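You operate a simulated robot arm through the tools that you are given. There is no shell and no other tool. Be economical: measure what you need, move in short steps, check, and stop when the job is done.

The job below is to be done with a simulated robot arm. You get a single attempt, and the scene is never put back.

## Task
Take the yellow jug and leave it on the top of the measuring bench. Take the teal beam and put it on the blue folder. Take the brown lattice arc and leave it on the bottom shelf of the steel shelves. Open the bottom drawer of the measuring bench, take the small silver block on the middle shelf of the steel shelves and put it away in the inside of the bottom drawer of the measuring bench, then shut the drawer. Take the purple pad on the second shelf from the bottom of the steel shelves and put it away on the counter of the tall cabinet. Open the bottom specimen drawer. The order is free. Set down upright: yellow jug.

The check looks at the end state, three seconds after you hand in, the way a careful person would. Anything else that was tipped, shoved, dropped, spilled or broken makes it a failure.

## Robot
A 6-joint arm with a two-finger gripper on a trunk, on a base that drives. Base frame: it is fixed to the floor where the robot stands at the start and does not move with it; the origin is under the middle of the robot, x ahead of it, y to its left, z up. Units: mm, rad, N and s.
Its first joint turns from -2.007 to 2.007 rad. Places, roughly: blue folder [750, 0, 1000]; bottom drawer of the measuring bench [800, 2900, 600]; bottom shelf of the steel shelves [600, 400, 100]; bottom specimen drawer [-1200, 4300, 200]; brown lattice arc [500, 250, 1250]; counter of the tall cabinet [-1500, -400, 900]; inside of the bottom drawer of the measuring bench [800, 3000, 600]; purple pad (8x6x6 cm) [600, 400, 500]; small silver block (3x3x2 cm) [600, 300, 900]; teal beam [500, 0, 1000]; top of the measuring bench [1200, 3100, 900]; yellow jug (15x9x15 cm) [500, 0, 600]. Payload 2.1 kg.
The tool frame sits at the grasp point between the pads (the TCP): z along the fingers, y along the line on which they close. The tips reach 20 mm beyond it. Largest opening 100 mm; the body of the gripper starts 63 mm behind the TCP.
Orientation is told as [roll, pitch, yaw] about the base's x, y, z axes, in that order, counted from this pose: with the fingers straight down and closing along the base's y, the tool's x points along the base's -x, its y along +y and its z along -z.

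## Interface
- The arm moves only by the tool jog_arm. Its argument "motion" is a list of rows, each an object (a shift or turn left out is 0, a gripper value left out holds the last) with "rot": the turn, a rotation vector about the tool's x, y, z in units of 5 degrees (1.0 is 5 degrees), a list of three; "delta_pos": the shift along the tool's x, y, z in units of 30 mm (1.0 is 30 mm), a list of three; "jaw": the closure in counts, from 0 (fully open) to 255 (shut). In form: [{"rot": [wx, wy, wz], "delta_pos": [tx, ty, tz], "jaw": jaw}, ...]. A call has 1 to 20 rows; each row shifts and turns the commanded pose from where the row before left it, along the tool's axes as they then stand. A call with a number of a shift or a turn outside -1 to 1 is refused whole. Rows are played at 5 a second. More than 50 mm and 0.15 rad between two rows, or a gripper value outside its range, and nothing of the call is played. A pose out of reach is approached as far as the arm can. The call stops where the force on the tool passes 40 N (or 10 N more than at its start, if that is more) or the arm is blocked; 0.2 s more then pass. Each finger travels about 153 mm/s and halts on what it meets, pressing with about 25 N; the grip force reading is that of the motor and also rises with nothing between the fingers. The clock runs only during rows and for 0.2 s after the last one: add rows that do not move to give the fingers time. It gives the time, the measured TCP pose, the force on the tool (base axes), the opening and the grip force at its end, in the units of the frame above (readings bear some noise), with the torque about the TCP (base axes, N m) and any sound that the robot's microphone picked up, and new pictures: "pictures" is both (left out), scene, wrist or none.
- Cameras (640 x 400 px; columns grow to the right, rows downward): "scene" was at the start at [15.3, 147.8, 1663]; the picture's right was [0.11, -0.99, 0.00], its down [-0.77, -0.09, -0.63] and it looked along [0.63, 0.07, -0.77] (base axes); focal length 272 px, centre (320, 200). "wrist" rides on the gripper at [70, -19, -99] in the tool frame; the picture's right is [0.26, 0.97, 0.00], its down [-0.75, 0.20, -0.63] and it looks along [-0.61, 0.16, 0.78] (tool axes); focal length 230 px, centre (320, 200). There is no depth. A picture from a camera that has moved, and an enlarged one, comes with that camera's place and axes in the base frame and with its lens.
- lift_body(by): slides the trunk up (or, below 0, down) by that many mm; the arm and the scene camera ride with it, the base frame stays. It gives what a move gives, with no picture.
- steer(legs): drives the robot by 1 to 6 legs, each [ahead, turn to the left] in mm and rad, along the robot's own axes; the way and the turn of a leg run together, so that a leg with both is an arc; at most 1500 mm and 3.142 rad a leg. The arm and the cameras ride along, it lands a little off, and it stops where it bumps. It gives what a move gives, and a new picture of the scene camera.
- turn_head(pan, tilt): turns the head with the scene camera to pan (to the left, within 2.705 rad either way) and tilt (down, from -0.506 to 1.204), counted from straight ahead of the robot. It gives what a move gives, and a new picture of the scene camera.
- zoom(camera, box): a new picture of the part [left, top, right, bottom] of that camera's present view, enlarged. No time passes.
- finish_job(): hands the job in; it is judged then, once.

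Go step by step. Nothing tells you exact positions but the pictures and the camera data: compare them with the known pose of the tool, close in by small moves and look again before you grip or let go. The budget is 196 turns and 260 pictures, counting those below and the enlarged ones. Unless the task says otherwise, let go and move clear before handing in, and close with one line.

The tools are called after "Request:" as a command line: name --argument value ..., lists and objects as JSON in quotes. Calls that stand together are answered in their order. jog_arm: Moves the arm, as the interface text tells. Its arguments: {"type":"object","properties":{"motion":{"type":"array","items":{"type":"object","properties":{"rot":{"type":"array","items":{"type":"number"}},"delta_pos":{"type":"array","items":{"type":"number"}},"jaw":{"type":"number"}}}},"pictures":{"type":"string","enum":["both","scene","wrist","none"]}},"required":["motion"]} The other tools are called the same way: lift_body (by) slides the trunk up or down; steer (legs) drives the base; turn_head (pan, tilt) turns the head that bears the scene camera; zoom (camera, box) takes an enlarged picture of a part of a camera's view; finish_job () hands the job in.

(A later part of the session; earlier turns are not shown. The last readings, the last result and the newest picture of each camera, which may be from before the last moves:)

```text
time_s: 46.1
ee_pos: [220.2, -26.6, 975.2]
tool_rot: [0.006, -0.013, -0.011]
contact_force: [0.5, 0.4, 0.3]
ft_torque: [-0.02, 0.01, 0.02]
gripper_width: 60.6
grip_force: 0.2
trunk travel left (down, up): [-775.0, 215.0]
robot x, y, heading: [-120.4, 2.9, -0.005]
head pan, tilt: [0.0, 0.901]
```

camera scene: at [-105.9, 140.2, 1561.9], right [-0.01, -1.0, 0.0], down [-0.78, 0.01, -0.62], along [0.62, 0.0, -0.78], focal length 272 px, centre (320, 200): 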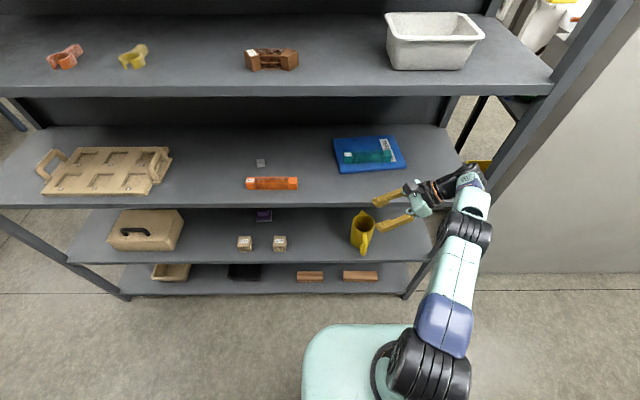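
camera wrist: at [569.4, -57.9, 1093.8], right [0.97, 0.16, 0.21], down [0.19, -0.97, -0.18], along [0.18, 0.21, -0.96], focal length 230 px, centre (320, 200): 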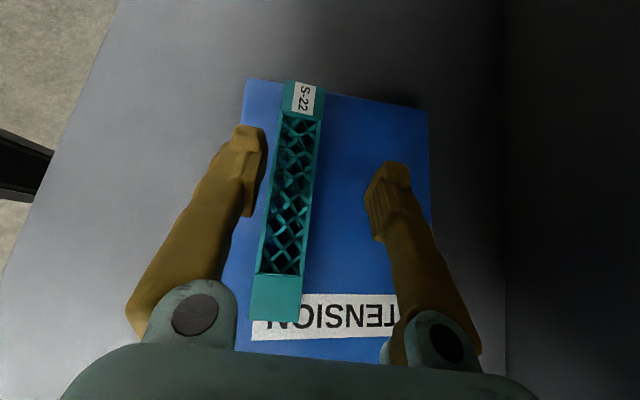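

I'm out of the shelves with the tool straight. I'll raise the trunk and shift the robot about 230 mm left to face the arc.

Request:
lift_body --by 213

Request:
steer --legs '[[0, 1.5708], [230, 0], [0, -1.5708]]'

Request:
jog_arm --motion '[{"delta_pos": [0, 0, -1], "rot": [0, -1, 0], "jaw": 0}, {"delta_pos": [0, 0, -1], "rot": [0, -1, 0]}, {"delta_pos": [0, 0, -1], "rot": [0, -1, 0]}, {"delta_pos": [0, 0, -1], "rot": [0, -1, 0]}, {"delta_pos": [-0.5, 0, -1], "rot": [0, -1, 0]}, {"delta_pos": [-1, 0, -0.5], "rot": [0, -1, 0]}, {"delta_pos": [-1, 0, -0.5], "rot": [0, -1, 0]}, {"delta_pos": [-1, 0, 0], "rot": [0, -1, 0]}, {"delta_pos": [-1, 0, 0], "rot": [0, -1, 0]}]'

```text
time_s: 48.4
ee_pos: [220.3, -26.8, 1187.3]
tool_rot: [0.005, -0.012, -0.015]
contact_force: [0.7, -0.3, 0.6]
ft_torque: [-0.01, 0.02, -0.04]
gripper_width: 60.8
grip_force: 0.1
trunk travel left (down, up): [-988.0, 2.0]
robot x, y, heading: [-123.3, 0.0, -0.006]
head pan, tilt: [0.0, 0.901]
```

```text
time_s: 57.8
ee_pos: [226.1, 195.5, 1187.4]
tool_rot: [0.006, -0.013, -0.048]
contact_force: [1.0, -0.1, 0.1]
ft_torque: [0.0, -0.02, -0.01]
gripper_width: 60.9
grip_force: 0.1
trunk travel left (down, up): [-988.0, 2.0]
robot x, y, heading: [-115.9, 232.8, -0.038]
head pan, tilt: [0.0, 0.901]
camera scene: at [-95.8, 373.4, 1774.9], right [-0.04, -1.0, 0.0], down [-0.78, 0.03, -0.62], along [0.62, -0.03, -0.78], focal length 272 px, centre (320, 200)
```

scene: 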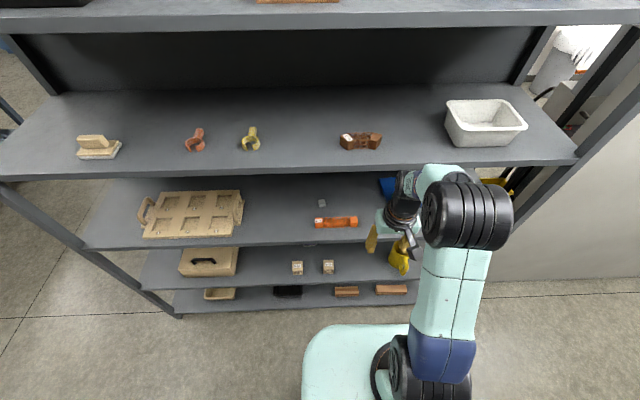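

```text
time_s: 59.8
ee_pos: [298.8, 191.0, 1433.1]
tool_rot: [0.011, -0.797, -0.053]
contact_force: [-0.1, 0.1, -0.3]
ft_torque: [0.02, 0.05, 0.02]
gripper_width: 100.0
grip_force: 0.1
trunk travel left (down, up): [-988.0, 2.0]
robot x, y, heading: [-115.5, 231.8, -0.044]
head pan, tilt: [0.0, 0.901]
camera scene: at [-94.4, 373.2, 1774.8], right [-0.04, -1.0, 0.0], down [-0.78, 0.03, -0.62], along [0.62, -0.03, -0.78], focal length 272 px, centre (320, 200)
camera wrist: at [178.7, 179.1, 1452.7], right [-0.13, 0.97, -0.18], down [0.08, 0.19, 0.98], along [0.99, 0.12, -0.11], focal length 230 px, centre (320, 200)
```

scene: 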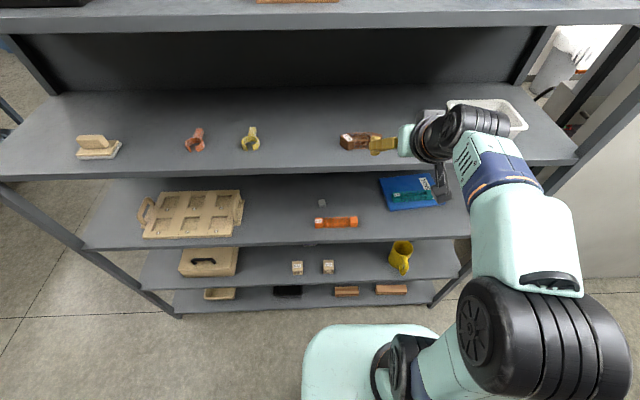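
wrist: 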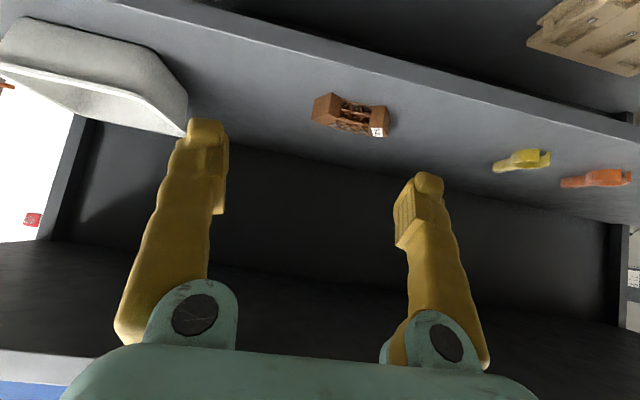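

The arc is at about (475, 234, 1300). I'll zoom on its shape to choose the grip.

Request:
zoom --camera "wrist" --box '[270, 60, 430, 170]'

Request:
zoom --camera "scene" --box '[310, 110, 420, 170]'

```text
3.64 times, centred on (350, 115) of wrist
camera zoom: at [178.7, 179.1, 1452.7], right [-0.13, 0.97, -0.18], down [0.08, 0.19, 0.98], along [0.99, 0.12, -0.11], focal length 837 px, centre (211, 509)
```

zoom: 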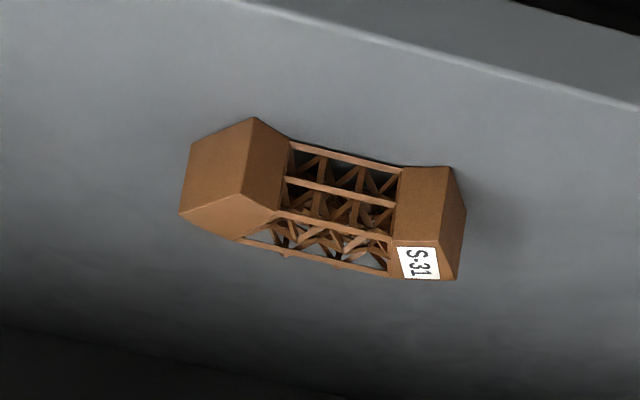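

```text
5.82 times, centred on (365, 140) of scene
camera zoom: at [-94.4, 373.2, 1774.8], right [-0.04, -1.0, 0.0], down [-0.78, 0.03, -0.62], along [0.62, -0.03, -0.78], focal length 1581 px, centre (58, 549)
```

zoom: 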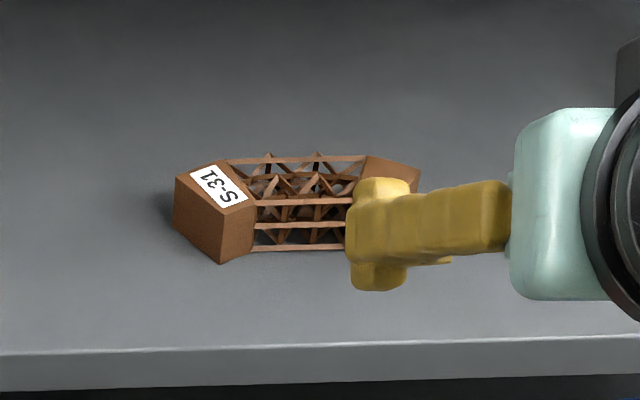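

It is about 105 mm long, so I'll grip it across its ~35 mm width with the same yaw and lean. I'm re-orienting in front of the shelf.

Request:
jog_arm --motion '[{"delta_pos": [0.9, 0, 0.12]}, {"delta_pos": [0.9, 0, 0.12]}, {"delta_pos": [0.9, 0, 0.12]}, {"delta_pos": [0.9, 0, 0.12]}, {"delta_pos": [0.9, 0, 0.12]}, {"delta_pos": [0.9, 0, 0.12]}, {"rot": [0, 1, 0]}, {"rot": [0, 1, 0]}, {"rot": [0, 1, 0]}, {"rot": [0, 1, 0]}, {"rot": [0, 1, 0]}, {"rot": [0, 1, 0]}, {"rot": [0, 1, 0]}, {"rot": [0, 1, 0]}, {"rot": [0, 1, 0]}]' --pictures "none"

Request:
jog_arm --motion '[{"rot": [0, 0, 1]}, {"rot": [0, 0, 1]}, {"rot": [0, 0, 1]}, {"rot": [0, 0, 1]}, {"rot": [0, 0, 1]}, {"rot": [0, 0, 1]}, {"rot": [0, 0, 1]}, {"rot": [0, 0, 1]}, {"rot": [0, 0, 1]}, {"rot": [0, 0, 1]}, {"rot": [0, 0, 1]}, {"rot": [0, 0, 1]}, {"rot": [0, 0, 1]}, {"rot": [0, 0, 1]}, {"rot": [0, 0, 1]}, {"rot": [0, 0, 1]}, {"rot": [0, 0, 1]}, {"rot": [0, 0, 0.4]}]' --pictures "none"

Request:
jog_arm --motion '[{"rot": [0, 1, 0]}, {"rot": [0, 1, 0]}, {"rot": [0, 1, 0]}, {"rot": [0, 1, 0]}, {"rot": [0, 1, 0]}, {"rot": [0, 1, 0]}, {"rot": [0, 1, 0]}, {"rot": [0, 1, 0]}, {"rot": [0, 1, 0]}]'

```text
time_s: 63.0
ee_pos: [232.7, 186.7, 1312.3]
tool_rot: [0.007, -0.011, -0.048]
contact_force: [0.1, -0.5, 0.2]
ft_torque: [0.01, 0.02, 0.03]
gripper_width: 99.9
grip_force: 0.1
out of reach, approached as far as the arm can: row 3, 4, 5, 6
trunk travel left (down, up): [-988.0, 2.0]
robot x, y, heading: [-116.7, 233.8, -0.042]
head pan, tilt: [0.0, 0.901]
```

```text
time_s: 66.8
ee_pos: [232.7, 187.3, 1310.8]
tool_rot: [0.012, 0.007, -1.568]
contact_force: [0.1, -0.4, -1.3]
ft_torque: [0.03, 0.01, -0.02]
gripper_width: 99.9
grip_force: 0.0
trunk travel left (down, up): [-988.0, 2.0]
robot x, y, heading: [-118.3, 232.8, -0.043]
head pan, tilt: [0.0, 0.901]
```

```text
time_s: 68.8
ee_pos: [232.6, 186.9, 1312.1]
tool_rot: [0.018, 0.793, -1.551]
contact_force: [-0.3, -0.8, 0.8]
ft_torque: [0.03, 0.01, 0.0]
gripper_width: 99.9
grip_force: 0.0
trunk travel left (down, up): [-988.0, 2.0]
robot x, y, heading: [-116.8, 234.6, -0.045]
head pan, tilt: [0.0, 0.901]
camera scene: at [-95.4, 372.4, 1774.9], right [-0.04, -1.0, 0.0], down [-0.78, 0.03, -0.62], along [0.62, -0.03, -0.78], focal length 272 px, centre (320, 200)
camera wrist: at [212.6, 165.8, 1432.2], right [0.96, 0.19, 0.2], down [0.21, -0.97, -0.09], along [0.17, 0.13, -0.98], focal length 230 px, centre (320, 200)
```

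scene: 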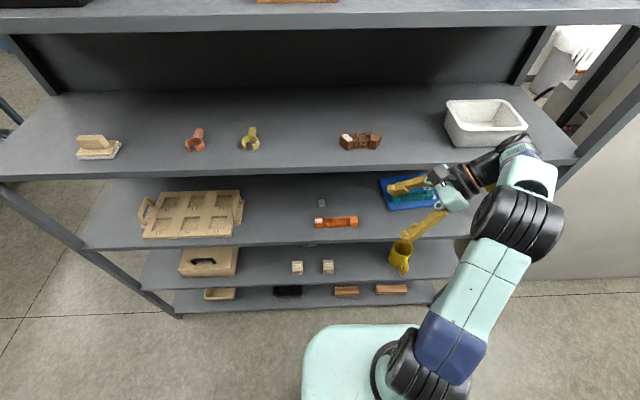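
wrist: 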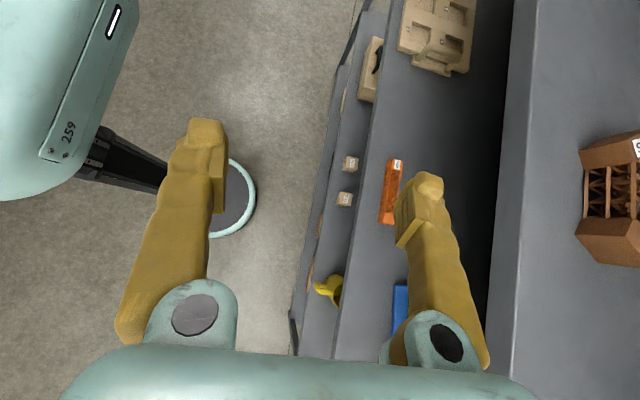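

I'll raise and shift left over the arc's line, then drive forward about 190 mm.

Request:
jog_arm --motion '[{"delta_pos": [0.8, 0, -0.07]}, {"delta_pos": [0.8, 0, -0.07]}, {"delta_pos": [0.8, 0, -0.07]}]' --pictures "none"

Request:
steer --legs '[[190, 0.04]]'

Request:
jog_arm --motion '[{"delta_pos": [0, 0, 0]}, {"delta_pos": [0, 0, 0]}]' --pictures "wrist"

```text
time_s: 69.6
ee_pos: [230.3, 233.3, 1366.8]
tool_rot: [0.017, 0.792, -1.551]
contact_force: [-0.3, -0.2, 0.1]
ft_torque: [-0.02, -0.04, -0.01]
gripper_width: 99.9
grip_force: 0.0
trunk travel left (down, up): [-988.0, 2.0]
robot x, y, heading: [-116.4, 236.8, -0.043]
head pan, tilt: [0.0, 0.901]
```

```text
time_s: 71.1
ee_pos: [413.6, 244.0, 1369.8]
tool_rot: [0.022, 0.792, -1.506]
contact_force: [-1.2, 0.3, -0.5]
ft_torque: [-0.03, -0.02, -0.04]
gripper_width: 100.1
grip_force: 0.0
trunk travel left (down, up): [-988.0, 2.0]
robot x, y, heading: [73.8, 228.2, -0.001]
head pan, tilt: [0.0, 0.901]
camera scene: at [80.9, 369.8, 1775.0], right [0.0, -1.0, 0.0], down [-0.78, 0.0, -0.62], along [0.62, 0.0, -0.78], focal length 272 px, centre (320, 200)
```

scene: 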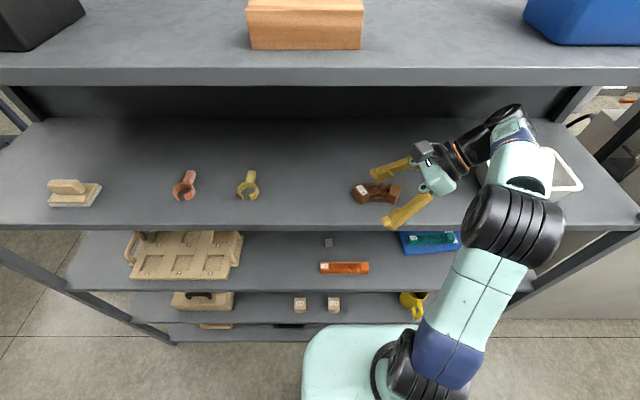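

```text
time_s: 71.7
ee_pos: [416.7, 243.5, 1368.6]
tool_rot: [0.021, 0.791, -1.511]
contact_force: [-0.4, -0.1, -0.3]
ft_torque: [-0.01, -0.03, -0.01]
gripper_width: 100.2
grip_force: 0.1
trunk travel left (down, up): [-988.0, 2.0]
robot x, y, heading: [75.1, 231.2, 0.004]
head pan, tilt: [0.0, 0.901]
camera wrist: at [397.3, 222.2, 1488.2], right [0.95, 0.23, 0.2], down [0.25, -0.96, -0.09], along [0.17, 0.13, -0.98], focal length 230 px, centre (320, 200)
```

wrist: 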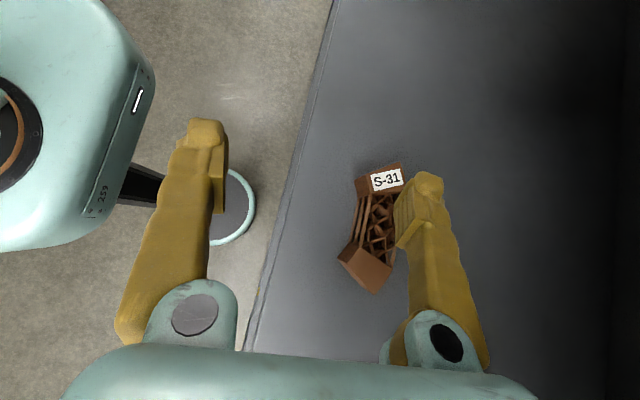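

Arc centre is (475, 239). I'll align the yaw, move above it and narrow the opening.

Request:
jog_arm --motion '[{"rot": [-0.48, 0, 0.48], "jaw": 76}, {"delta_pos": [0, 1, 0]}, {"delta_pos": [0, 0.95, 0]}, {"delta_pos": [0, 0, 0]}]' --pictures "wrist"

```text
time_s: 72.7
ee_pos: [474.3, 243.7, 1370.4]
tool_rot: [0.017, 0.794, -1.57]
contact_force: [-0.6, 0.5, 0.2]
ft_torque: [0.0, 0.01, -0.01]
gripper_width: 70.0
grip_force: 0.0
trunk travel left (down, up): [-988.0, 2.0]
robot x, y, heading: [71.9, 229.4, -0.004]
head pan, tilt: [0.0, 0.901]
camera wrist: at [454.8, 223.0, 1489.3], right [0.97, 0.17, 0.2], down [0.19, -0.98, -0.09], along [0.18, 0.12, -0.98], focal length 230 px, centre (320, 200)
```

wrist: 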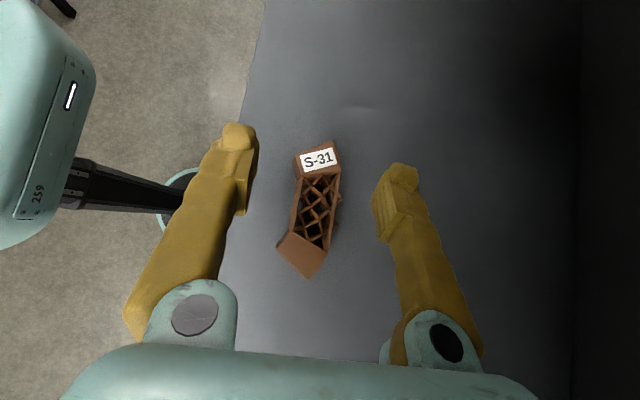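

I'll add 4 mm in x and lower until the shelf touches.

Request:
jog_arm --motion '[{"delta_pos": [-0.45, 0.15, 0.25]}, {"delta_pos": [-0.42, 0, 0.42]}, {"delta_pos": [-0.2, 0, 0.2]}, {"delta_pos": [-0.07, 0, 0.07]}, {"delta_pos": [-0.07, 0, 0.07]}, {"delta_pos": [-0.07, 0, 0.07]}, {"delta_pos": [-0.07, 0, 0.07]}, {"delta_pos": [-0.07, 0, 0.07]}, {"delta_pos": [-0.07, 0, 0.07]}]' --pictures "wrist"

```text
time_s: 74.7
ee_pos: [480.6, 240.1, 1309.4]
tool_rot: [0.016, 0.793, -1.57]
contact_force: [0.1, -0.7, 0.5]
ft_torque: [0.02, 0.02, 0.0]
gripper_width: 70.0
grip_force: 0.1
trunk travel left (down, up): [-988.0, 2.0]
robot x, y, heading: [73.4, 233.0, -0.001]
head pan, tilt: [0.0, 0.901]
camera wrist: at [461.1, 219.1, 1429.8], right [0.97, 0.17, 0.2], down [0.19, -0.98, -0.09], along [0.18, 0.12, -0.98], focal length 230 px, centre (320, 200)
```

wrist: 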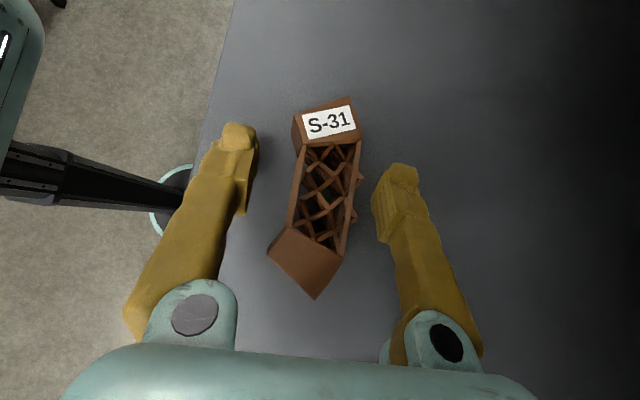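

Request:
jog_arm --motion '[{"delta_pos": [-0.07, 0.2, 0.07]}, {"delta_pos": [-0.07, 0, 0.07]}, {"delta_pos": [-0.07, 0, 0.07]}, {"delta_pos": [-0.07, 0, 0.07]}, {"delta_pos": [-0.07, 0, 0.07]}, {"delta_pos": [-0.07, 0, 0.07]}, {"delta_pos": [-0.07, 0, 0.07]}, {"delta_pos": [-0.07, 0, 0.07]}]' --pictures "wrist"

```text
time_s: 75.9
ee_pos: [486.1, 239.4, 1301.7]
tool_rot: [0.032, 0.802, -1.561]
contact_force: [0.6, -0.6, 18.4]
ft_torque: [0.05, 0.72, -0.02]
gripper_width: 69.7
grip_force: 0.1
trunk travel left (down, up): [-988.0, 2.0]
robot x, y, heading: [71.3, 228.7, 0.002]
head pan, tilt: [0.0, 0.901]
stopped in row 5: the force on the tool passed its limit at 46 N (the readings are from after the stop); the commanded pose is now the measured one
camera wrist: at [465.3, 217.7, 1421.1], right [0.96, 0.17, 0.21], down [0.19, -0.98, -0.1], along [0.19, 0.13, -0.97], focal length 230 px, centre (320, 200)
```

wrist: 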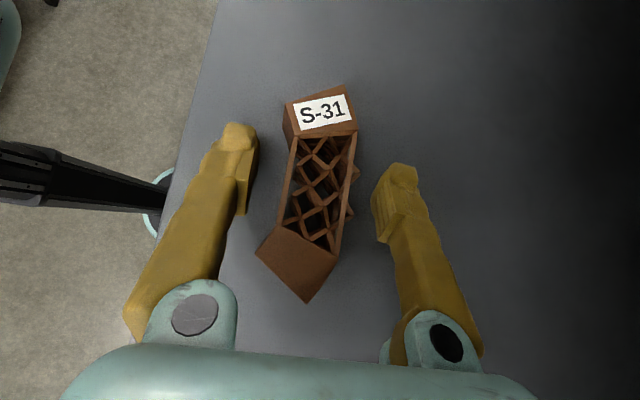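

The shelf is at z≈1280 and the jaws are centred. I'll rise 3 mm, close, and lift slowly.

Request:
jog_arm --motion '[{"delta_pos": [0.08, 0, -0.08]}, {"jaw": 160}, {"jaw": 255}, {"jaw": 255}, {"jaw": 255}, {"jaw": 255}, {"delta_pos": [0.1, 0, -0.1]}, {"delta_pos": [0.1, 0, -0.1]}, {"delta_pos": [0.15, 0, -0.15]}, {"delta_pos": [0.2, 0, -0.2]}, {"delta_pos": [0.3, 0, -0.3]}, {"delta_pos": [0.3, 0, -0.3]}]' --pictures "wrist"

```text
time_s: 78.5
ee_pos: [487.6, 239.6, 1352.5]
tool_rot: [0.027, 0.799, -1.566]
contact_force: [0.7, 0.5, 0.0]
ft_torque: [0.01, -0.04, 0.02]
gripper_width: 34.5
grip_force: 25.4
trunk travel left (down, up): [-988.0, 2.0]
robot x, y, heading: [70.7, 229.5, 0.0]
head pan, tilt: [0.0, 0.901]
camera wrist: at [466.4, 219.0, 1471.1], right [0.96, 0.17, 0.2], down [0.19, -0.98, -0.09], along [0.18, 0.13, -0.97], focal length 230 px, centre (320, 200)
```

wrist: 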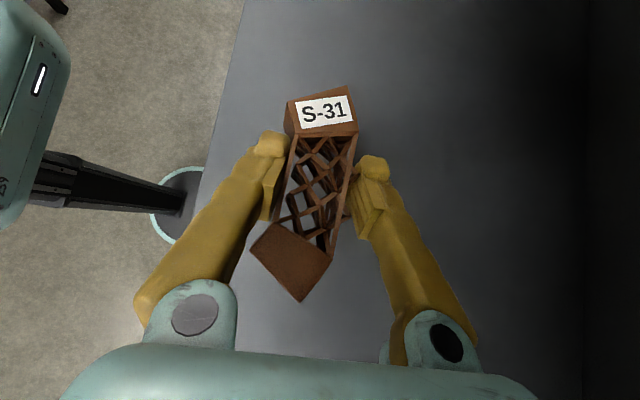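

The arc is held. I'll back out, lower the trunk and head for a free spot on the bottom shelf near y≈345, between the wood block and the black item.

Request:
steer --legs '[[-230, 0]]'

Request:
lift_body --by -900

Request:
turn_head --pan 0.0 --tilt 0.6

```text
time_s: 80.2
ee_pos: [261.0, 240.0, 1349.1]
tool_rot: [0.021, 0.799, -1.565]
contact_force: [-0.1, 0.5, -0.7]
ft_torque: [0.02, 0.04, 0.05]
gripper_width: 34.8
grip_force: 25.0
trunk travel left (down, up): [-988.0, 2.0]
robot x, y, heading: [-160.0, 228.2, -0.0]
head pan, tilt: [0.0, 0.901]
camera scene: at [-138.0, 369.6, 1774.8], right [0.0, -1.0, 0.0], down [-0.79, 0.0, -0.62], along [0.62, 0.0, -0.79], focal length 272 px, centre (320, 200)
```

scene: 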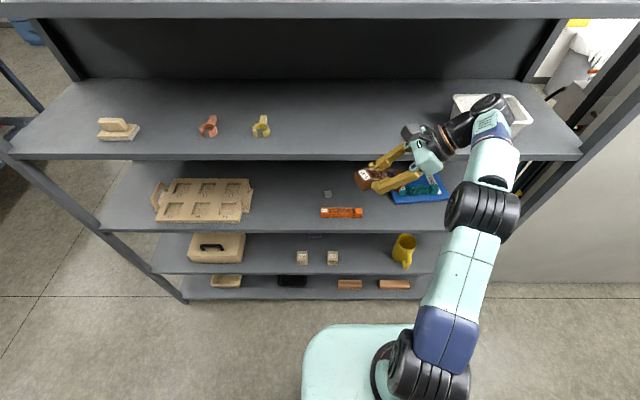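

```text
refused: -900 is not a number from -400 to 400
```

```text
time_s: 81.0
ee_pos: [256.8, 241.0, 1351.7]
tool_rot: [0.027, 0.8, -1.562]
contact_force: [0.5, 0.6, -0.4]
ft_torque: [-0.01, 0.0, 0.0]
gripper_width: 34.4
grip_force: 24.4
trunk travel left (down, up): [-988.0, 2.0]
robot x, y, heading: [-159.3, 238.8, 0.002]
head pan, tilt: [0.0, 0.6]
camera scene: at [-131.8, 369.6, 1799.6], right [0.0, -1.0, 0.0], down [-0.57, 0.0, -0.82], along [0.82, 0.0, -0.57], focal length 272 px, centre (320, 200)
```

scene: 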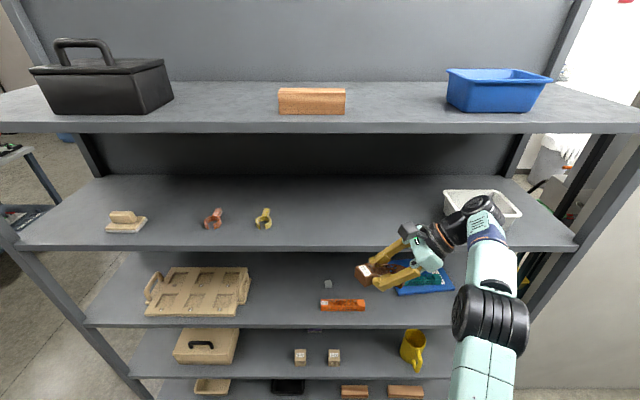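

The lift is limited to 400 mm per call, so I'll lower in steps and keep the head pointed at the lower shelves.

Request:
lift_body --by -400

Request:
lift_body --by -400

Request:
turn_head --pan 0.0 --tilt 0.6

```text
time_s: 84.9
ee_pos: [257.0, 240.7, 951.1]
tool_rot: [0.029, 0.798, -1.56]
contact_force: [0.5, 0.0, -1.0]
ft_torque: [0.01, 0.02, 0.04]
gripper_width: 34.8
grip_force: 25.4
trunk travel left (down, up): [-588.0, 402.0]
robot x, y, heading: [-159.3, 230.2, 0.007]
head pan, tilt: [0.0, 0.6]
```

```text
time_s: 88.7
ee_pos: [257.6, 240.2, 551.6]
tool_rot: [0.029, 0.799, -1.562]
contact_force: [0.2, -0.2, -0.2]
ft_torque: [0.01, 0.0, 0.01]
gripper_width: 34.5
grip_force: 25.1
trunk travel left (down, up): [-188.0, 802.0]
robot x, y, heading: [-159.4, 233.6, 0.002]
head pan, tilt: [0.0, 0.6]
```

```text
time_s: 89.3
ee_pos: [257.2, 240.2, 552.1]
tool_rot: [0.027, 0.798, -1.561]
contact_force: [-1.5, 0.1, -1.1]
ft_torque: [0.0, 0.01, 0.0]
gripper_width: 34.6
grip_force: 25.4
trunk travel left (down, up): [-188.0, 802.0]
robot x, y, heading: [-157.1, 229.3, 0.005]
head pan, tilt: [0.0, 0.6]
camera scene: at [-131.0, 369.6, 999.7], right [0.0, -1.0, 0.0], down [-0.57, 0.0, -0.82], along [0.82, 0.0, -0.57], focal length 272 px, centre (320, 200)
```

scene: 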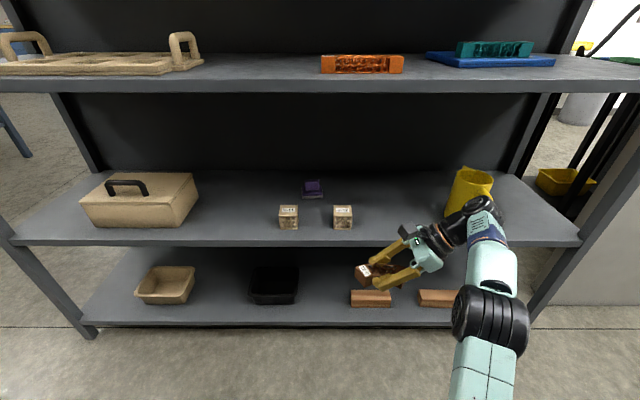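

From here the bottom shelf is at z≈124 and the second at z≈500, and the free spot is y≈355. I'll lower the trunk another 180 mm and jog the arm down and left.

Request:
lift_body --by -180

Request:
jog_arm --motion '[{"delta_pos": [-0.204, 0, 0.976]}, {"delta_pos": [-0.204, 0, 0.976]}, {"delta_pos": [-0.204, 0, 0.976]}, {"delta_pos": [-0.204, 0, 0.976]}, {"delta_pos": [-0.204, 0, 0.976]}, {"delta_pos": [-0.204, 0, 0.976]}, {"delta_pos": [-0.204, 0, 0.976]}]'

```text
time_s: 91.3
ee_pos: [257.1, 240.3, 372.0]
tool_rot: [0.03, 0.798, -1.562]
contact_force: [0.0, -0.6, 0.1]
ft_torque: [0.01, -0.01, 0.01]
gripper_width: 34.4
grip_force: 24.8
trunk travel left (down, up): [-8.0, 982.0]
robot x, y, heading: [-158.5, 230.8, 0.006]
head pan, tilt: [0.0, 0.6]
```

```text
time_s: 92.9
ee_pos: [261.9, 357.3, 197.1]
tool_rot: [0.03, 0.798, -1.56]
contact_force: [-0.3, -0.9, -0.8]
ft_torque: [-0.02, 0.01, -0.02]
gripper_width: 34.7
grip_force: 24.5
trunk travel left (down, up): [-8.0, 982.0]
robot x, y, heading: [-152.4, 230.3, 0.005]
head pan, tilt: [0.0, 0.6]
camera scene: at [-131.1, 369.6, 819.7], right [0.0, -1.0, 0.0], down [-0.56, 0.0, -0.83], along [0.83, 0.0, -0.56], focal length 272 px, centre (320, 200)
camera wrist: at [240.9, 336.1, 317.4], right [0.96, 0.17, 0.2], down [0.19, -0.98, -0.09], along [0.18, 0.13, -0.97], focal length 230 px, centre (320, 200)
```

scene: 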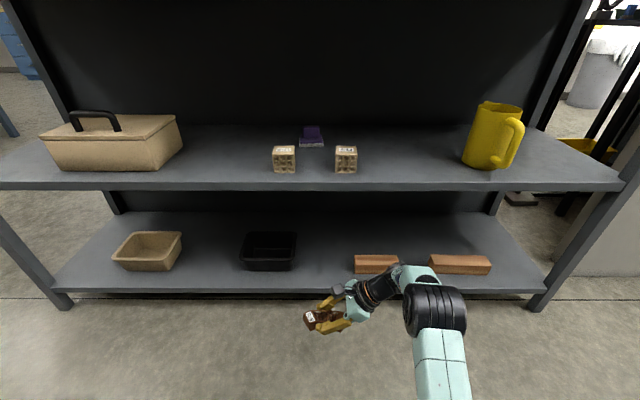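
wrist: 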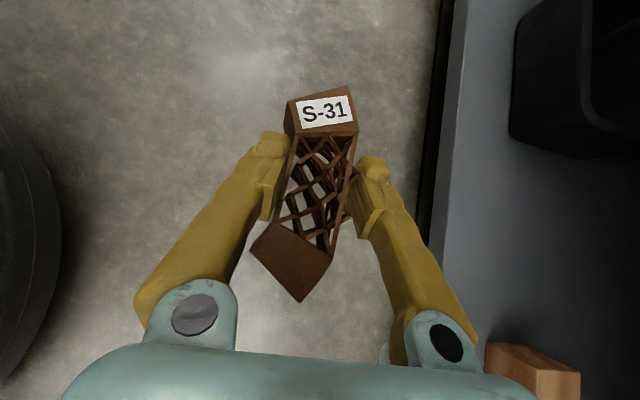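

The spot is free, with wood ending at y≈280 and the bin from y≈446. I'll drive in 160 mm.

Request:
steer --legs '[[160, 0]]'

Request:
jog_arm --motion '[{"delta_pos": [0.1, 0.7, 0.1]}, {"delta_pos": [0, 0.7, 0]}, {"delta_pos": [0, 0.6, 0]}]'

```text
time_s: 94.3
ee_pos: [424.1, 356.9, 197.5]
tool_rot: [0.027, 0.8, -1.565]
contact_force: [0.3, 0.1, -0.2]
ft_torque: [0.01, -0.01, 0.01]
gripper_width: 34.8
grip_force: 24.6
trunk travel left (down, up): [-8.0, 982.0]
robot x, y, heading: [5.0, 231.4, -0.003]
head pan, tilt: [0.0, 0.6]
camera scene: at [30.6, 369.8, 819.6], right [0.0, -1.0, 0.0], down [-0.56, 0.0, -0.83], along [0.83, 0.0, -0.56], focal length 272 px, centre (320, 200)
```

scene: 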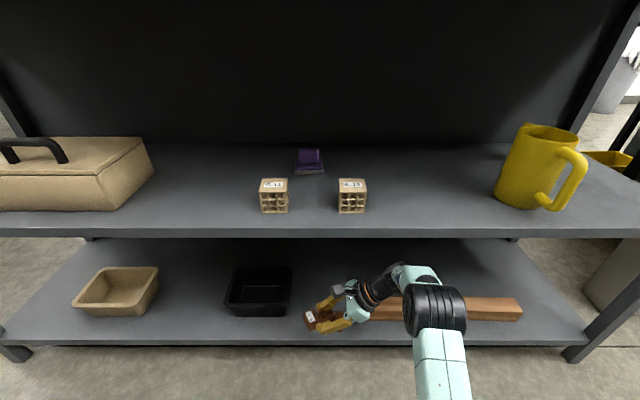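

```text
time_s: 95.1
ee_pos: [484.2, 360.4, 200.0]
tool_rot: [0.023, 0.799, -1.566]
contact_force: [-0.2, -0.2, -0.3]
ft_torque: [-0.05, 0.01, -0.04]
gripper_width: 34.6
grip_force: 24.8
trunk travel left (down, up): [-8.0, 982.0]
robot x, y, heading: [5.9, 228.9, -0.001]
head pan, tilt: [0.0, 0.6]
camera scene: at [30.6, 369.8, 819.7], right [0.0, -1.0, 0.0], down [-0.57, 0.0, -0.83], along [0.83, 0.0, -0.57], focal length 272 px, centre (320, 200)
camera wrist: at [463.0, 339.7, 318.9], right [0.97, 0.17, 0.2], down [0.19, -0.98, -0.09], along [0.18, 0.13, -0.97], focal length 230 px, centre (320, 200)
```

scene: 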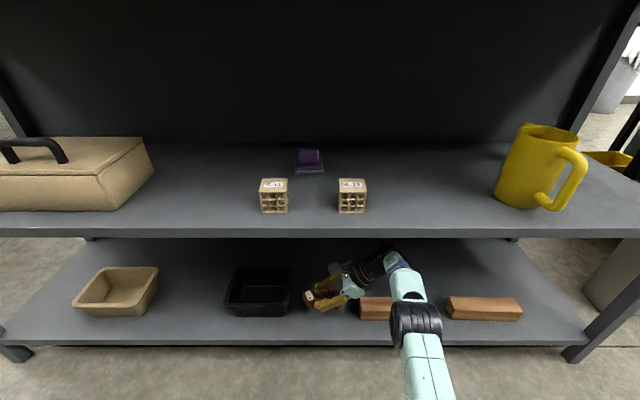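
wrist: 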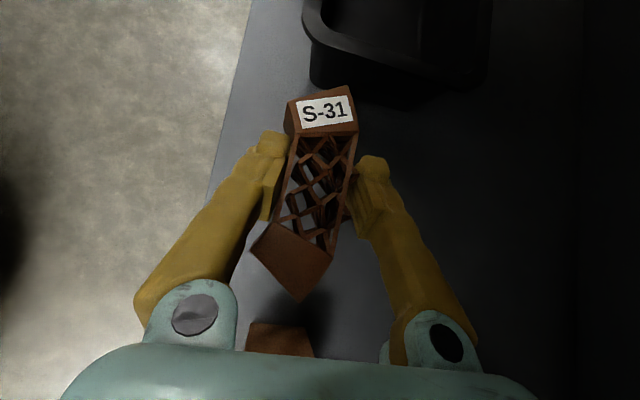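

Clearances are about 30 mm on both sides, so I'll lower it to contact.

Request:
jog_arm --motion '[{"delta_pos": [-0.35, 0, 0.35]}, {"delta_pos": [-0.25, 0, 0.25]}, {"delta_pos": [-0.1, 0, 0.1]}, {"delta_pos": [-0.07, 0, 0.07]}, {"delta_pos": [-0.07, 0, 0.07]}, {"delta_pos": [-0.07, 0, 0.07]}, {"delta_pos": [-0.07, 0, 0.07]}, {"delta_pos": [-0.07, 0, 0.07]}, {"delta_pos": [-0.07, 0, 0.07]}, {"delta_pos": [-0.07, 0, 0.07]}]' --pictures "wrist"

```text
time_s: 97.3
ee_pos: [485.6, 360.8, 148.4]
tool_rot: [0.029, 0.798, -1.564]
contact_force: [0.1, 0.3, -0.6]
ft_torque: [-0.02, -0.04, 0.02]
gripper_width: 34.5
grip_force: 25.3
trunk travel left (down, up): [-8.0, 982.0]
robot x, y, heading: [5.2, 236.2, -0.003]
head pan, tilt: [0.0, 0.6]
camera wrist: at [463.7, 339.7, 267.9], right [0.96, 0.17, 0.2], down [0.19, -0.98, -0.09], along [0.18, 0.13, -0.97], focal length 230 px, centre (320, 200)
```

wrist: 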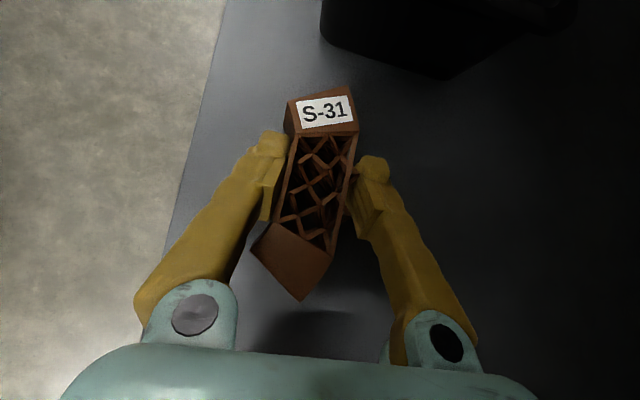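

Request:
jog_arm --motion '[{"delta_pos": [-0.07, 0, 0.07]}, {"delta_pos": [-0.07, 0, 0.07]}, {"delta_pos": [-0.07, 0, 0.07]}, {"delta_pos": [-0.07, 0, 0.07]}, {"delta_pos": [-0.07, 0, 0.07]}, {"delta_pos": [-0.07, 0, 0.07]}, {"delta_pos": [-0.07, 0, 0.07]}, {"delta_pos": [-0.07, 0, 0.07]}]' --pictures "none"

```text
time_s: 98.5
ee_pos: [485.2, 361.5, 142.0]
tool_rot: [0.049, 0.808, -1.55]
contact_force: [-9.2, -2.9, 26.3]
ft_torque: [-0.53, 0.45, 0.03]
gripper_width: 34.7
grip_force: 24.6
out of reach, approached as far as the arm can: row 4
trunk travel left (down, up): [-8.0, 982.0]
robot x, y, heading: [3.2, 232.1, -0.001]
head pan, tilt: [0.0, 0.6]
stopped in row 6: the force on the tool passed its limit at 44 N (the readings are from after the stop); the commanded pose is now the measured one
```

It's touching down. I'll release and rise.

Request:
jog_arm --motion '[{"delta_pos": [0.03, 0, -0.03]}, {"jaw": 150}, {"jaw": 110}, {"jaw": 90}, {"delta_pos": [0.2, 0, -0.2]}, {"delta_pos": [0.35, 0, -0.35]}, {"delta_pos": [0.4, 0, -0.4]}, {"delta_pos": [0.3, 0, -0.3]}]' --pictures "wrist"

```text
time_s: 100.3
ee_pos: [481.8, 358.4, 192.4]
tool_rot: [0.038, 0.804, -1.558]
contact_force: [0.1, -0.5, -0.4]
ft_torque: [0.05, 0.03, -0.01]
gripper_width: 64.3
grip_force: 0.0
trunk travel left (down, up): [-8.0, 982.0]
robot x, y, heading: [1.7, 234.0, 0.002]
head pan, tilt: [0.0, 0.6]
camera wrist: at [459.4, 337.4, 311.2], right [0.96, 0.16, 0.21], down [0.19, -0.98, -0.1], along [0.19, 0.13, -0.97], focal length 230 px, centre (320, 200)
```

wrist: 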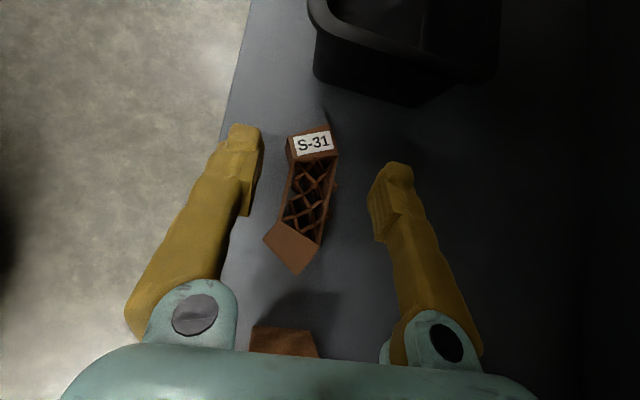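

The arc is on the bottom shelf. I'll back out and rise, then look closely at the purple pad and the jug.

Request:
steer --legs '[[-230, 0]]'

Request:
lift_body --by 300

Request:
jog_arm --motion '[{"rot": [0, -1, 0], "jaw": 0}, {"rot": [0, -1, 0]}, {"rot": [0, -1, 0]}, {"rot": [0, -1, 0]}, {"rot": [0, -1, 0]}, {"rot": [0, -1, 0]}, {"rot": [0, -1, 0]}, {"rot": [0, -1, 0]}, {"rot": [0, -1, 0]}]' --pictures "none"

Request:
jog_arm --motion '[{"rot": [0, 0, -1]}, {"rot": [0, 0, -1]}, {"rot": [0, 0, -1]}, {"rot": [0, 0, -1]}, {"rot": [0, 0, -1]}, {"rot": [0, 0, -1]}, {"rot": [0, 0, -1]}, {"rot": [0, 0, -1]}, {"rot": [0, 0, -1]}, {"rot": [0, 0, -1]}, {"rot": [0, 0, -1]}, {"rot": [0, 0, -1]}, {"rot": [0, 0, -1]}, {"rot": [0, 0, -1]}, {"rot": [0, 0, -1]}, {"rot": [0, 0, -1]}, {"rot": [0, 0, -1]}, {"rot": [0, 0, -1]}]' --pictures "scene"

Request:
zoom --camera "scene" --box '[240, 150, 400, 250]'

```text
time_s: 102.1
ee_pos: [253.0, 359.8, 192.6]
tool_rot: [0.04, 0.803, -1.555]
contact_force: [0.1, -0.5, -0.4]
ft_torque: [0.01, -0.06, 0.0]
gripper_width: 64.8
grip_force: 0.1
trunk travel left (down, up): [-8.0, 982.0]
robot x, y, heading: [-224.2, 231.1, 0.001]
head pan, tilt: [0.0, 0.6]
camera scene: at [-198.2, 369.5, 819.6], right [0.0, -1.0, 0.0], down [-0.56, 0.0, -0.83], along [0.83, 0.0, -0.56], focal length 272 px, centre (320, 200)
```

scene: 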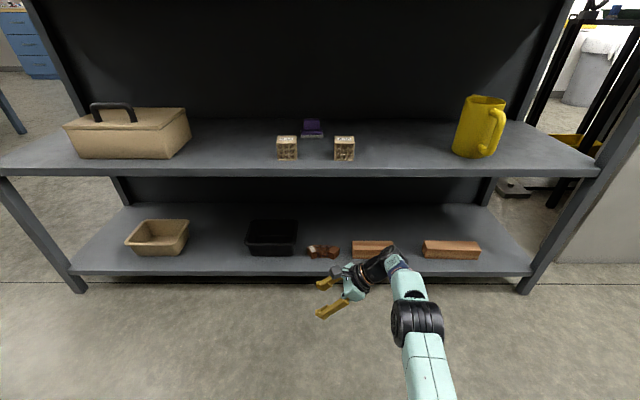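

```text
time_s: 105.1
ee_pos: [254.2, 360.0, 494.2]
tool_rot: [0.04, 0.803, -1.555]
contact_force: [-0.3, 0.9, 0.0]
ft_torque: [-0.01, 0.03, -0.01]
gripper_width: 64.7
grip_force: 0.1
trunk travel left (down, up): [-308.0, 682.0]
robot x, y, heading: [-225.7, 229.5, 0.004]
head pan, tilt: [0.0, 0.6]
```

```text
time_s: 107.1
ee_pos: [242.4, 357.9, 492.8]
tool_rot: [0.029, 0.019, -1.583]
contact_force: [0.2, 0.0, 0.3]
ft_torque: [-0.02, -0.02, -0.01]
gripper_width: 100.0
grip_force: 0.1
out of reach, approached as far as the arm can: row 8, 9
trunk travel left (down, up): [-308.0, 682.0]
robot x, y, heading: [-226.1, 231.2, 0.004]
head pan, tilt: [0.0, 0.6]
```

```text
time_s: 110.9
ee_pos: [243.2, 356.9, 491.4]
tool_rot: [0.021, -0.027, -0.012]
contact_force: [0.2, -0.5, -0.1]
ft_torque: [0.01, -0.01, 0.0]
gripper_width: 99.8
grip_force: 0.1
trunk travel left (down, up): [-308.0, 682.0]
robot x, y, heading: [-226.3, 229.4, -0.002]
head pan, tilt: [0.0, 0.6]
camera scene: at [-198.2, 369.6, 1119.6], right [0.0, -1.0, 0.0], down [-0.56, 0.0, -0.83], along [0.83, 0.0, -0.56], focal length 272 px, centre (320, 200)
```

scene: 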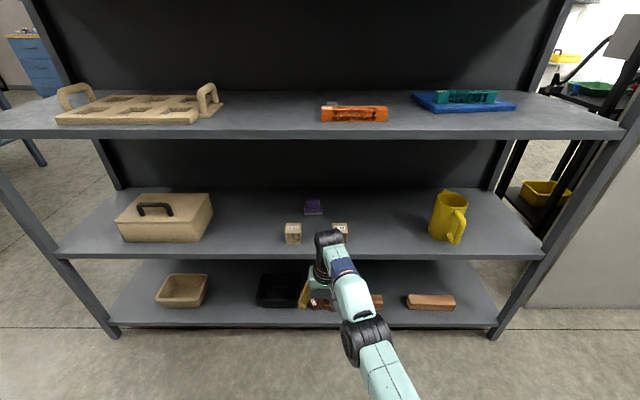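

```text
4.00 times, centred on (320, 200) of scene
camera zoom: at [-198.2, 369.6, 1119.6], right [0.0, -1.0, 0.0], down [-0.56, 0.0, -0.83], along [0.83, 0.0, -0.56], focal length 1087 px, centre (320, 200)
```

zoom: 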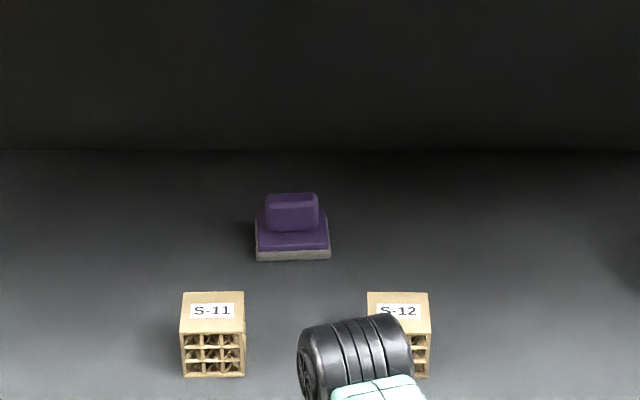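

The pad has a handle about 48 mm wide on top, centred near (640, 396, ~545). I'll pitch the tool forward 50° so I can reach in and close across the handle along y.

Request:
jog_arm --motion '[{"rot": [0, -1, 0]}, {"rot": [0, -1, 0]}, {"rot": [0, -1, 0]}, {"rot": [0, -1, 0]}, {"rot": [0, -1, 0]}, {"rot": [0, -1, 0]}, {"rot": [0, -1, 0]}, {"rot": [0, -1, 0]}, {"rot": [0, -1, 0]}, {"delta_pos": [-0.7, 0, -0.7]}, {"delta_pos": [-0.7, 0, -0.7]}, {"delta_pos": [-0.7, 0.4, -0.7]}, {"delta_pos": [-0.2, 0.9, -0.2]}]'

```text
time_s: 113.7
ee_pos: [356.0, 439.6, 591.6]
tool_rot: [0.027, -0.813, -0.03]
contact_force: [0.3, 0.1, -0.7]
ft_torque: [0.01, 0.01, 0.01]
gripper_width: 99.7
grip_force: 0.0
out of reach, approached as far as the arm can: row 1, 2, 3, 4, 5, 6, 7, 8, 9, 12, 13
trunk travel left (down, up): [-308.0, 682.0]
robot x, y, heading: [-222.6, 229.6, 0.006]
head pan, tilt: [0.0, 0.6]
camera scene: at [-198.4, 370.1, 1119.6], right [0.0, -1.0, 0.0], down [-0.56, 0.0, -0.83], along [0.83, 0.0, -0.56], focal length 272 px, centre (320, 200)
camera wrist: at [235.8, 422.5, 609.3], right [-0.17, 0.97, -0.17], down [0.06, 0.18, 0.98], along [0.98, 0.15, -0.09], focal length 230 px, centre (320, 200)
```

scene: 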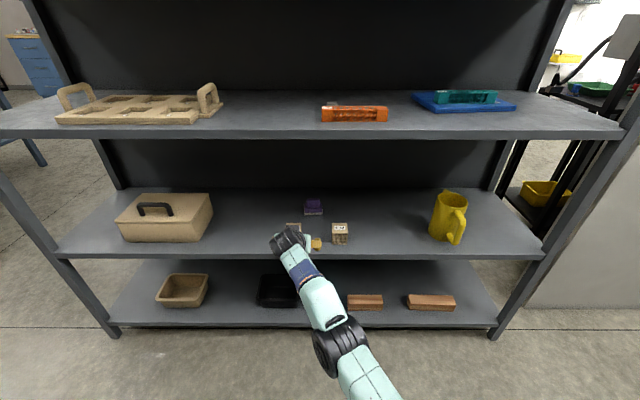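
wrist: 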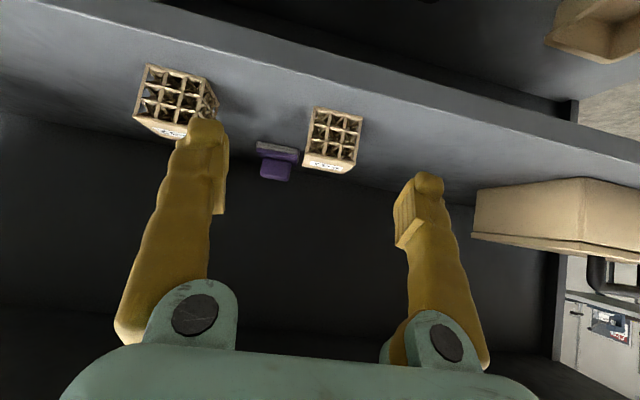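

Both views agree on the pad handle at (640, 397, 537). I'll align y and drive forward 220 mm.

Request:
jog_arm --motion '[{"delta_pos": [0, -0.75, 0]}, {"delta_pos": [-0.15, -0.75, -0.15]}]' --pictures "none"

Request:
steer --legs '[[220, 0]]'

Request:
jog_arm --motion '[{"delta_pos": [0, 0, 0]}, {"delta_pos": [0, 0, 0]}]' --pictures "wrist"

```text
time_s: 114.3
ee_pos: [371.3, 401.4, 601.0]
tool_rot: [0.028, -0.811, -0.032]
contact_force: [0.5, -0.6, -0.6]
ft_torque: [0.0, -0.02, 0.01]
gripper_width: 100.1
grip_force: 0.0
out of reach, approached as far as the arm can: row 1, 2
trunk travel left (down, up): [-308.0, 682.0]
robot x, y, heading: [-226.6, 228.1, 0.003]
head pan, tilt: [0.0, 0.6]
```

```text
time_s: 115.9
ee_pos: [589.9, 401.3, 599.4]
tool_rot: [0.025, -0.81, -0.034]
contact_force: [-0.7, 0.6, -0.3]
ft_torque: [0.02, -0.02, 0.03]
gripper_width: 99.9
grip_force: 0.1
trunk travel left (down, up): [-308.0, 682.0]
robot x, y, heading: [-6.8, 231.9, -0.002]
head pan, tilt: [0.0, 0.6]
camera scene: at [20.2, 369.9, 1119.6], right [0.0, -1.0, 0.0], down [-0.57, 0.0, -0.82], along [0.82, 0.0, -0.57], focal length 272 px, centre (320, 200)
```

scene: 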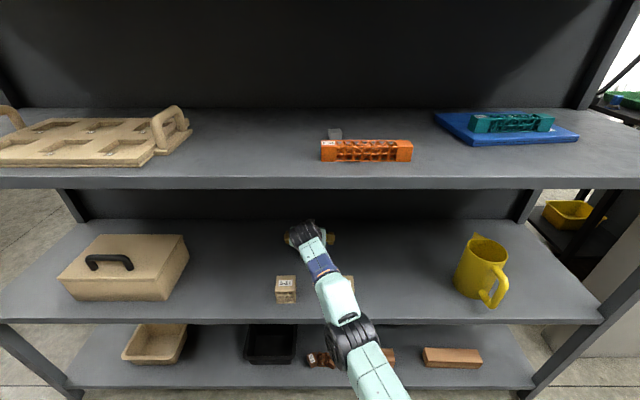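

```text
time_s: 116.5
ee_pos: [590.1, 400.8, 599.8]
tool_rot: [0.026, -0.811, -0.035]
contact_force: [0.8, -0.9, 0.5]
ft_torque: [0.06, 0.0, -0.02]
gripper_width: 100.1
grip_force: 0.2
trunk travel left (down, up): [-308.0, 682.0]
robot x, y, heading: [-9.6, 228.1, 0.003]
head pan, tilt: [0.0, 0.6]
camera wrist: at [468.9, 384.6, 618.3], right [-0.16, 0.97, -0.17], down [0.06, 0.18, 0.98], along [0.98, 0.15, -0.09], focal length 230 px, centre (320, 200)
```

wrist: 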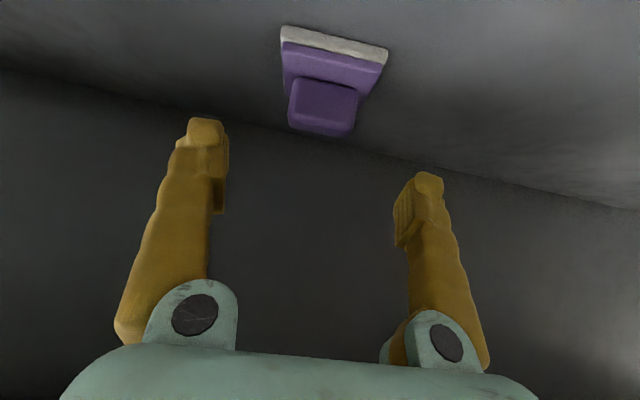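

Handle centre ≈ (648, 398, 530). I'll slide in along the tool axis by about 84 mm.

Request:
jog_arm --motion '[{"delta_pos": [0, 0, 0.9]}, {"delta_pos": [0, -0.05, 0.9]}, {"delta_pos": [0, 0, 0.9]}, {"delta_pos": [0, 0, 0]}]' --pictures "wrist"

```text
time_s: 117.5
ee_pos: [600.2, 394.5, 558.9]
tool_rot: [0.024, -0.813, -0.035]
contact_force: [-0.3, 0.5, -0.5]
ft_torque: [0.03, 0.01, -0.02]
gripper_width: 99.9
grip_force: 0.2
out of reach, approached as far as the arm can: row 1, 2, 3
trunk travel left (down, up): [-308.0, 682.0]
robot x, y, heading: [-8.1, 230.5, 0.007]
head pan, tilt: [0.0, 0.6]
camera wrist: at [480.2, 379.2, 576.0], right [-0.16, 0.97, -0.17], down [0.06, 0.18, 0.98], along [0.98, 0.15, -0.09], focal length 230 px, centre (320, 200)
```

wrist: 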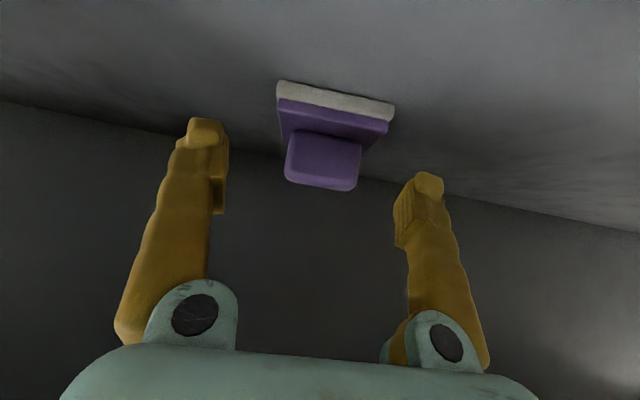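

The arm is stretched to its limit, so I'll drive in 50 mm and straddle the handle from the front.

Request:
steer --legs '[[52, 0]]'

Request:
jog_arm --motion '[{"delta_pos": [0, 0.15, 0]}, {"delta_pos": [0, 0, 0]}]' --pictures "wrist"

```text
time_s: 118.5
ee_pos: [652.2, 395.7, 558.1]
tool_rot: [0.026, -0.81, -0.036]
contact_force: [-0.3, 0.2, -0.9]
ft_torque: [0.01, -0.02, 0.0]
gripper_width: 99.9
grip_force: 0.1
trunk travel left (down, up): [-308.0, 682.0]
robot x, y, heading: [43.6, 229.7, 0.0]
head pan, tilt: [0.0, 0.6]
camera scene: at [71.8, 370.0, 1119.6], right [0.0, -1.0, 0.0], down [-0.57, 0.0, -0.82], along [0.82, 0.0, -0.57], focal length 272 px, centre (320, 200)
```

scene: 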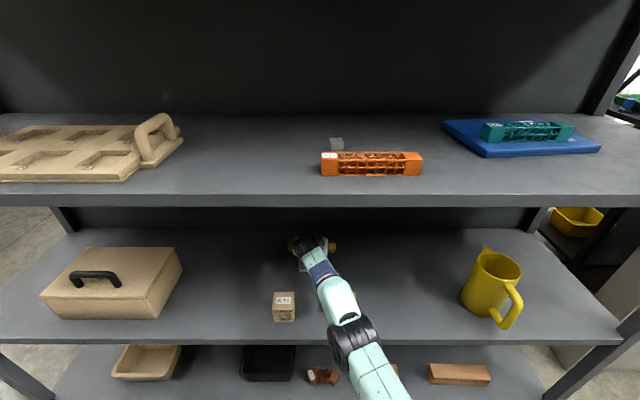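

```text
time_s: 119.1
ee_pos: [651.2, 399.8, 558.2]
tool_rot: [0.027, -0.812, -0.032]
contact_force: [0.2, 0.6, 0.5]
ft_torque: [0.0, 0.03, -0.01]
gripper_width: 100.1
grip_force: 0.0
trunk travel left (down, up): [-308.0, 682.0]
robot x, y, heading: [44.2, 228.4, 0.003]
head pan, tilt: [0.0, 0.6]
camera wrist: at [530.8, 383.7, 575.9], right [-0.16, 0.97, -0.17], down [0.06, 0.18, 0.98], along [0.98, 0.15, -0.09], focal length 230 px, centre (320, 200)
```

wrist: 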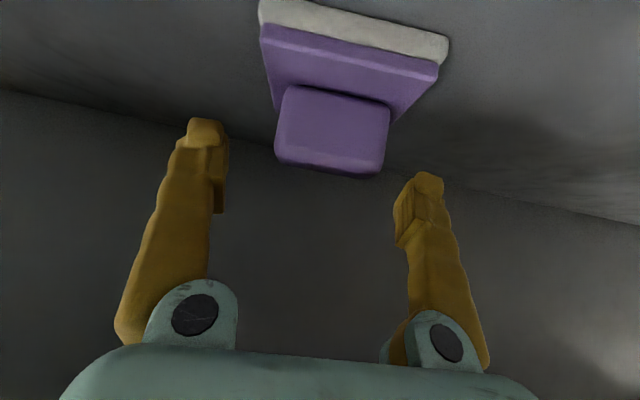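

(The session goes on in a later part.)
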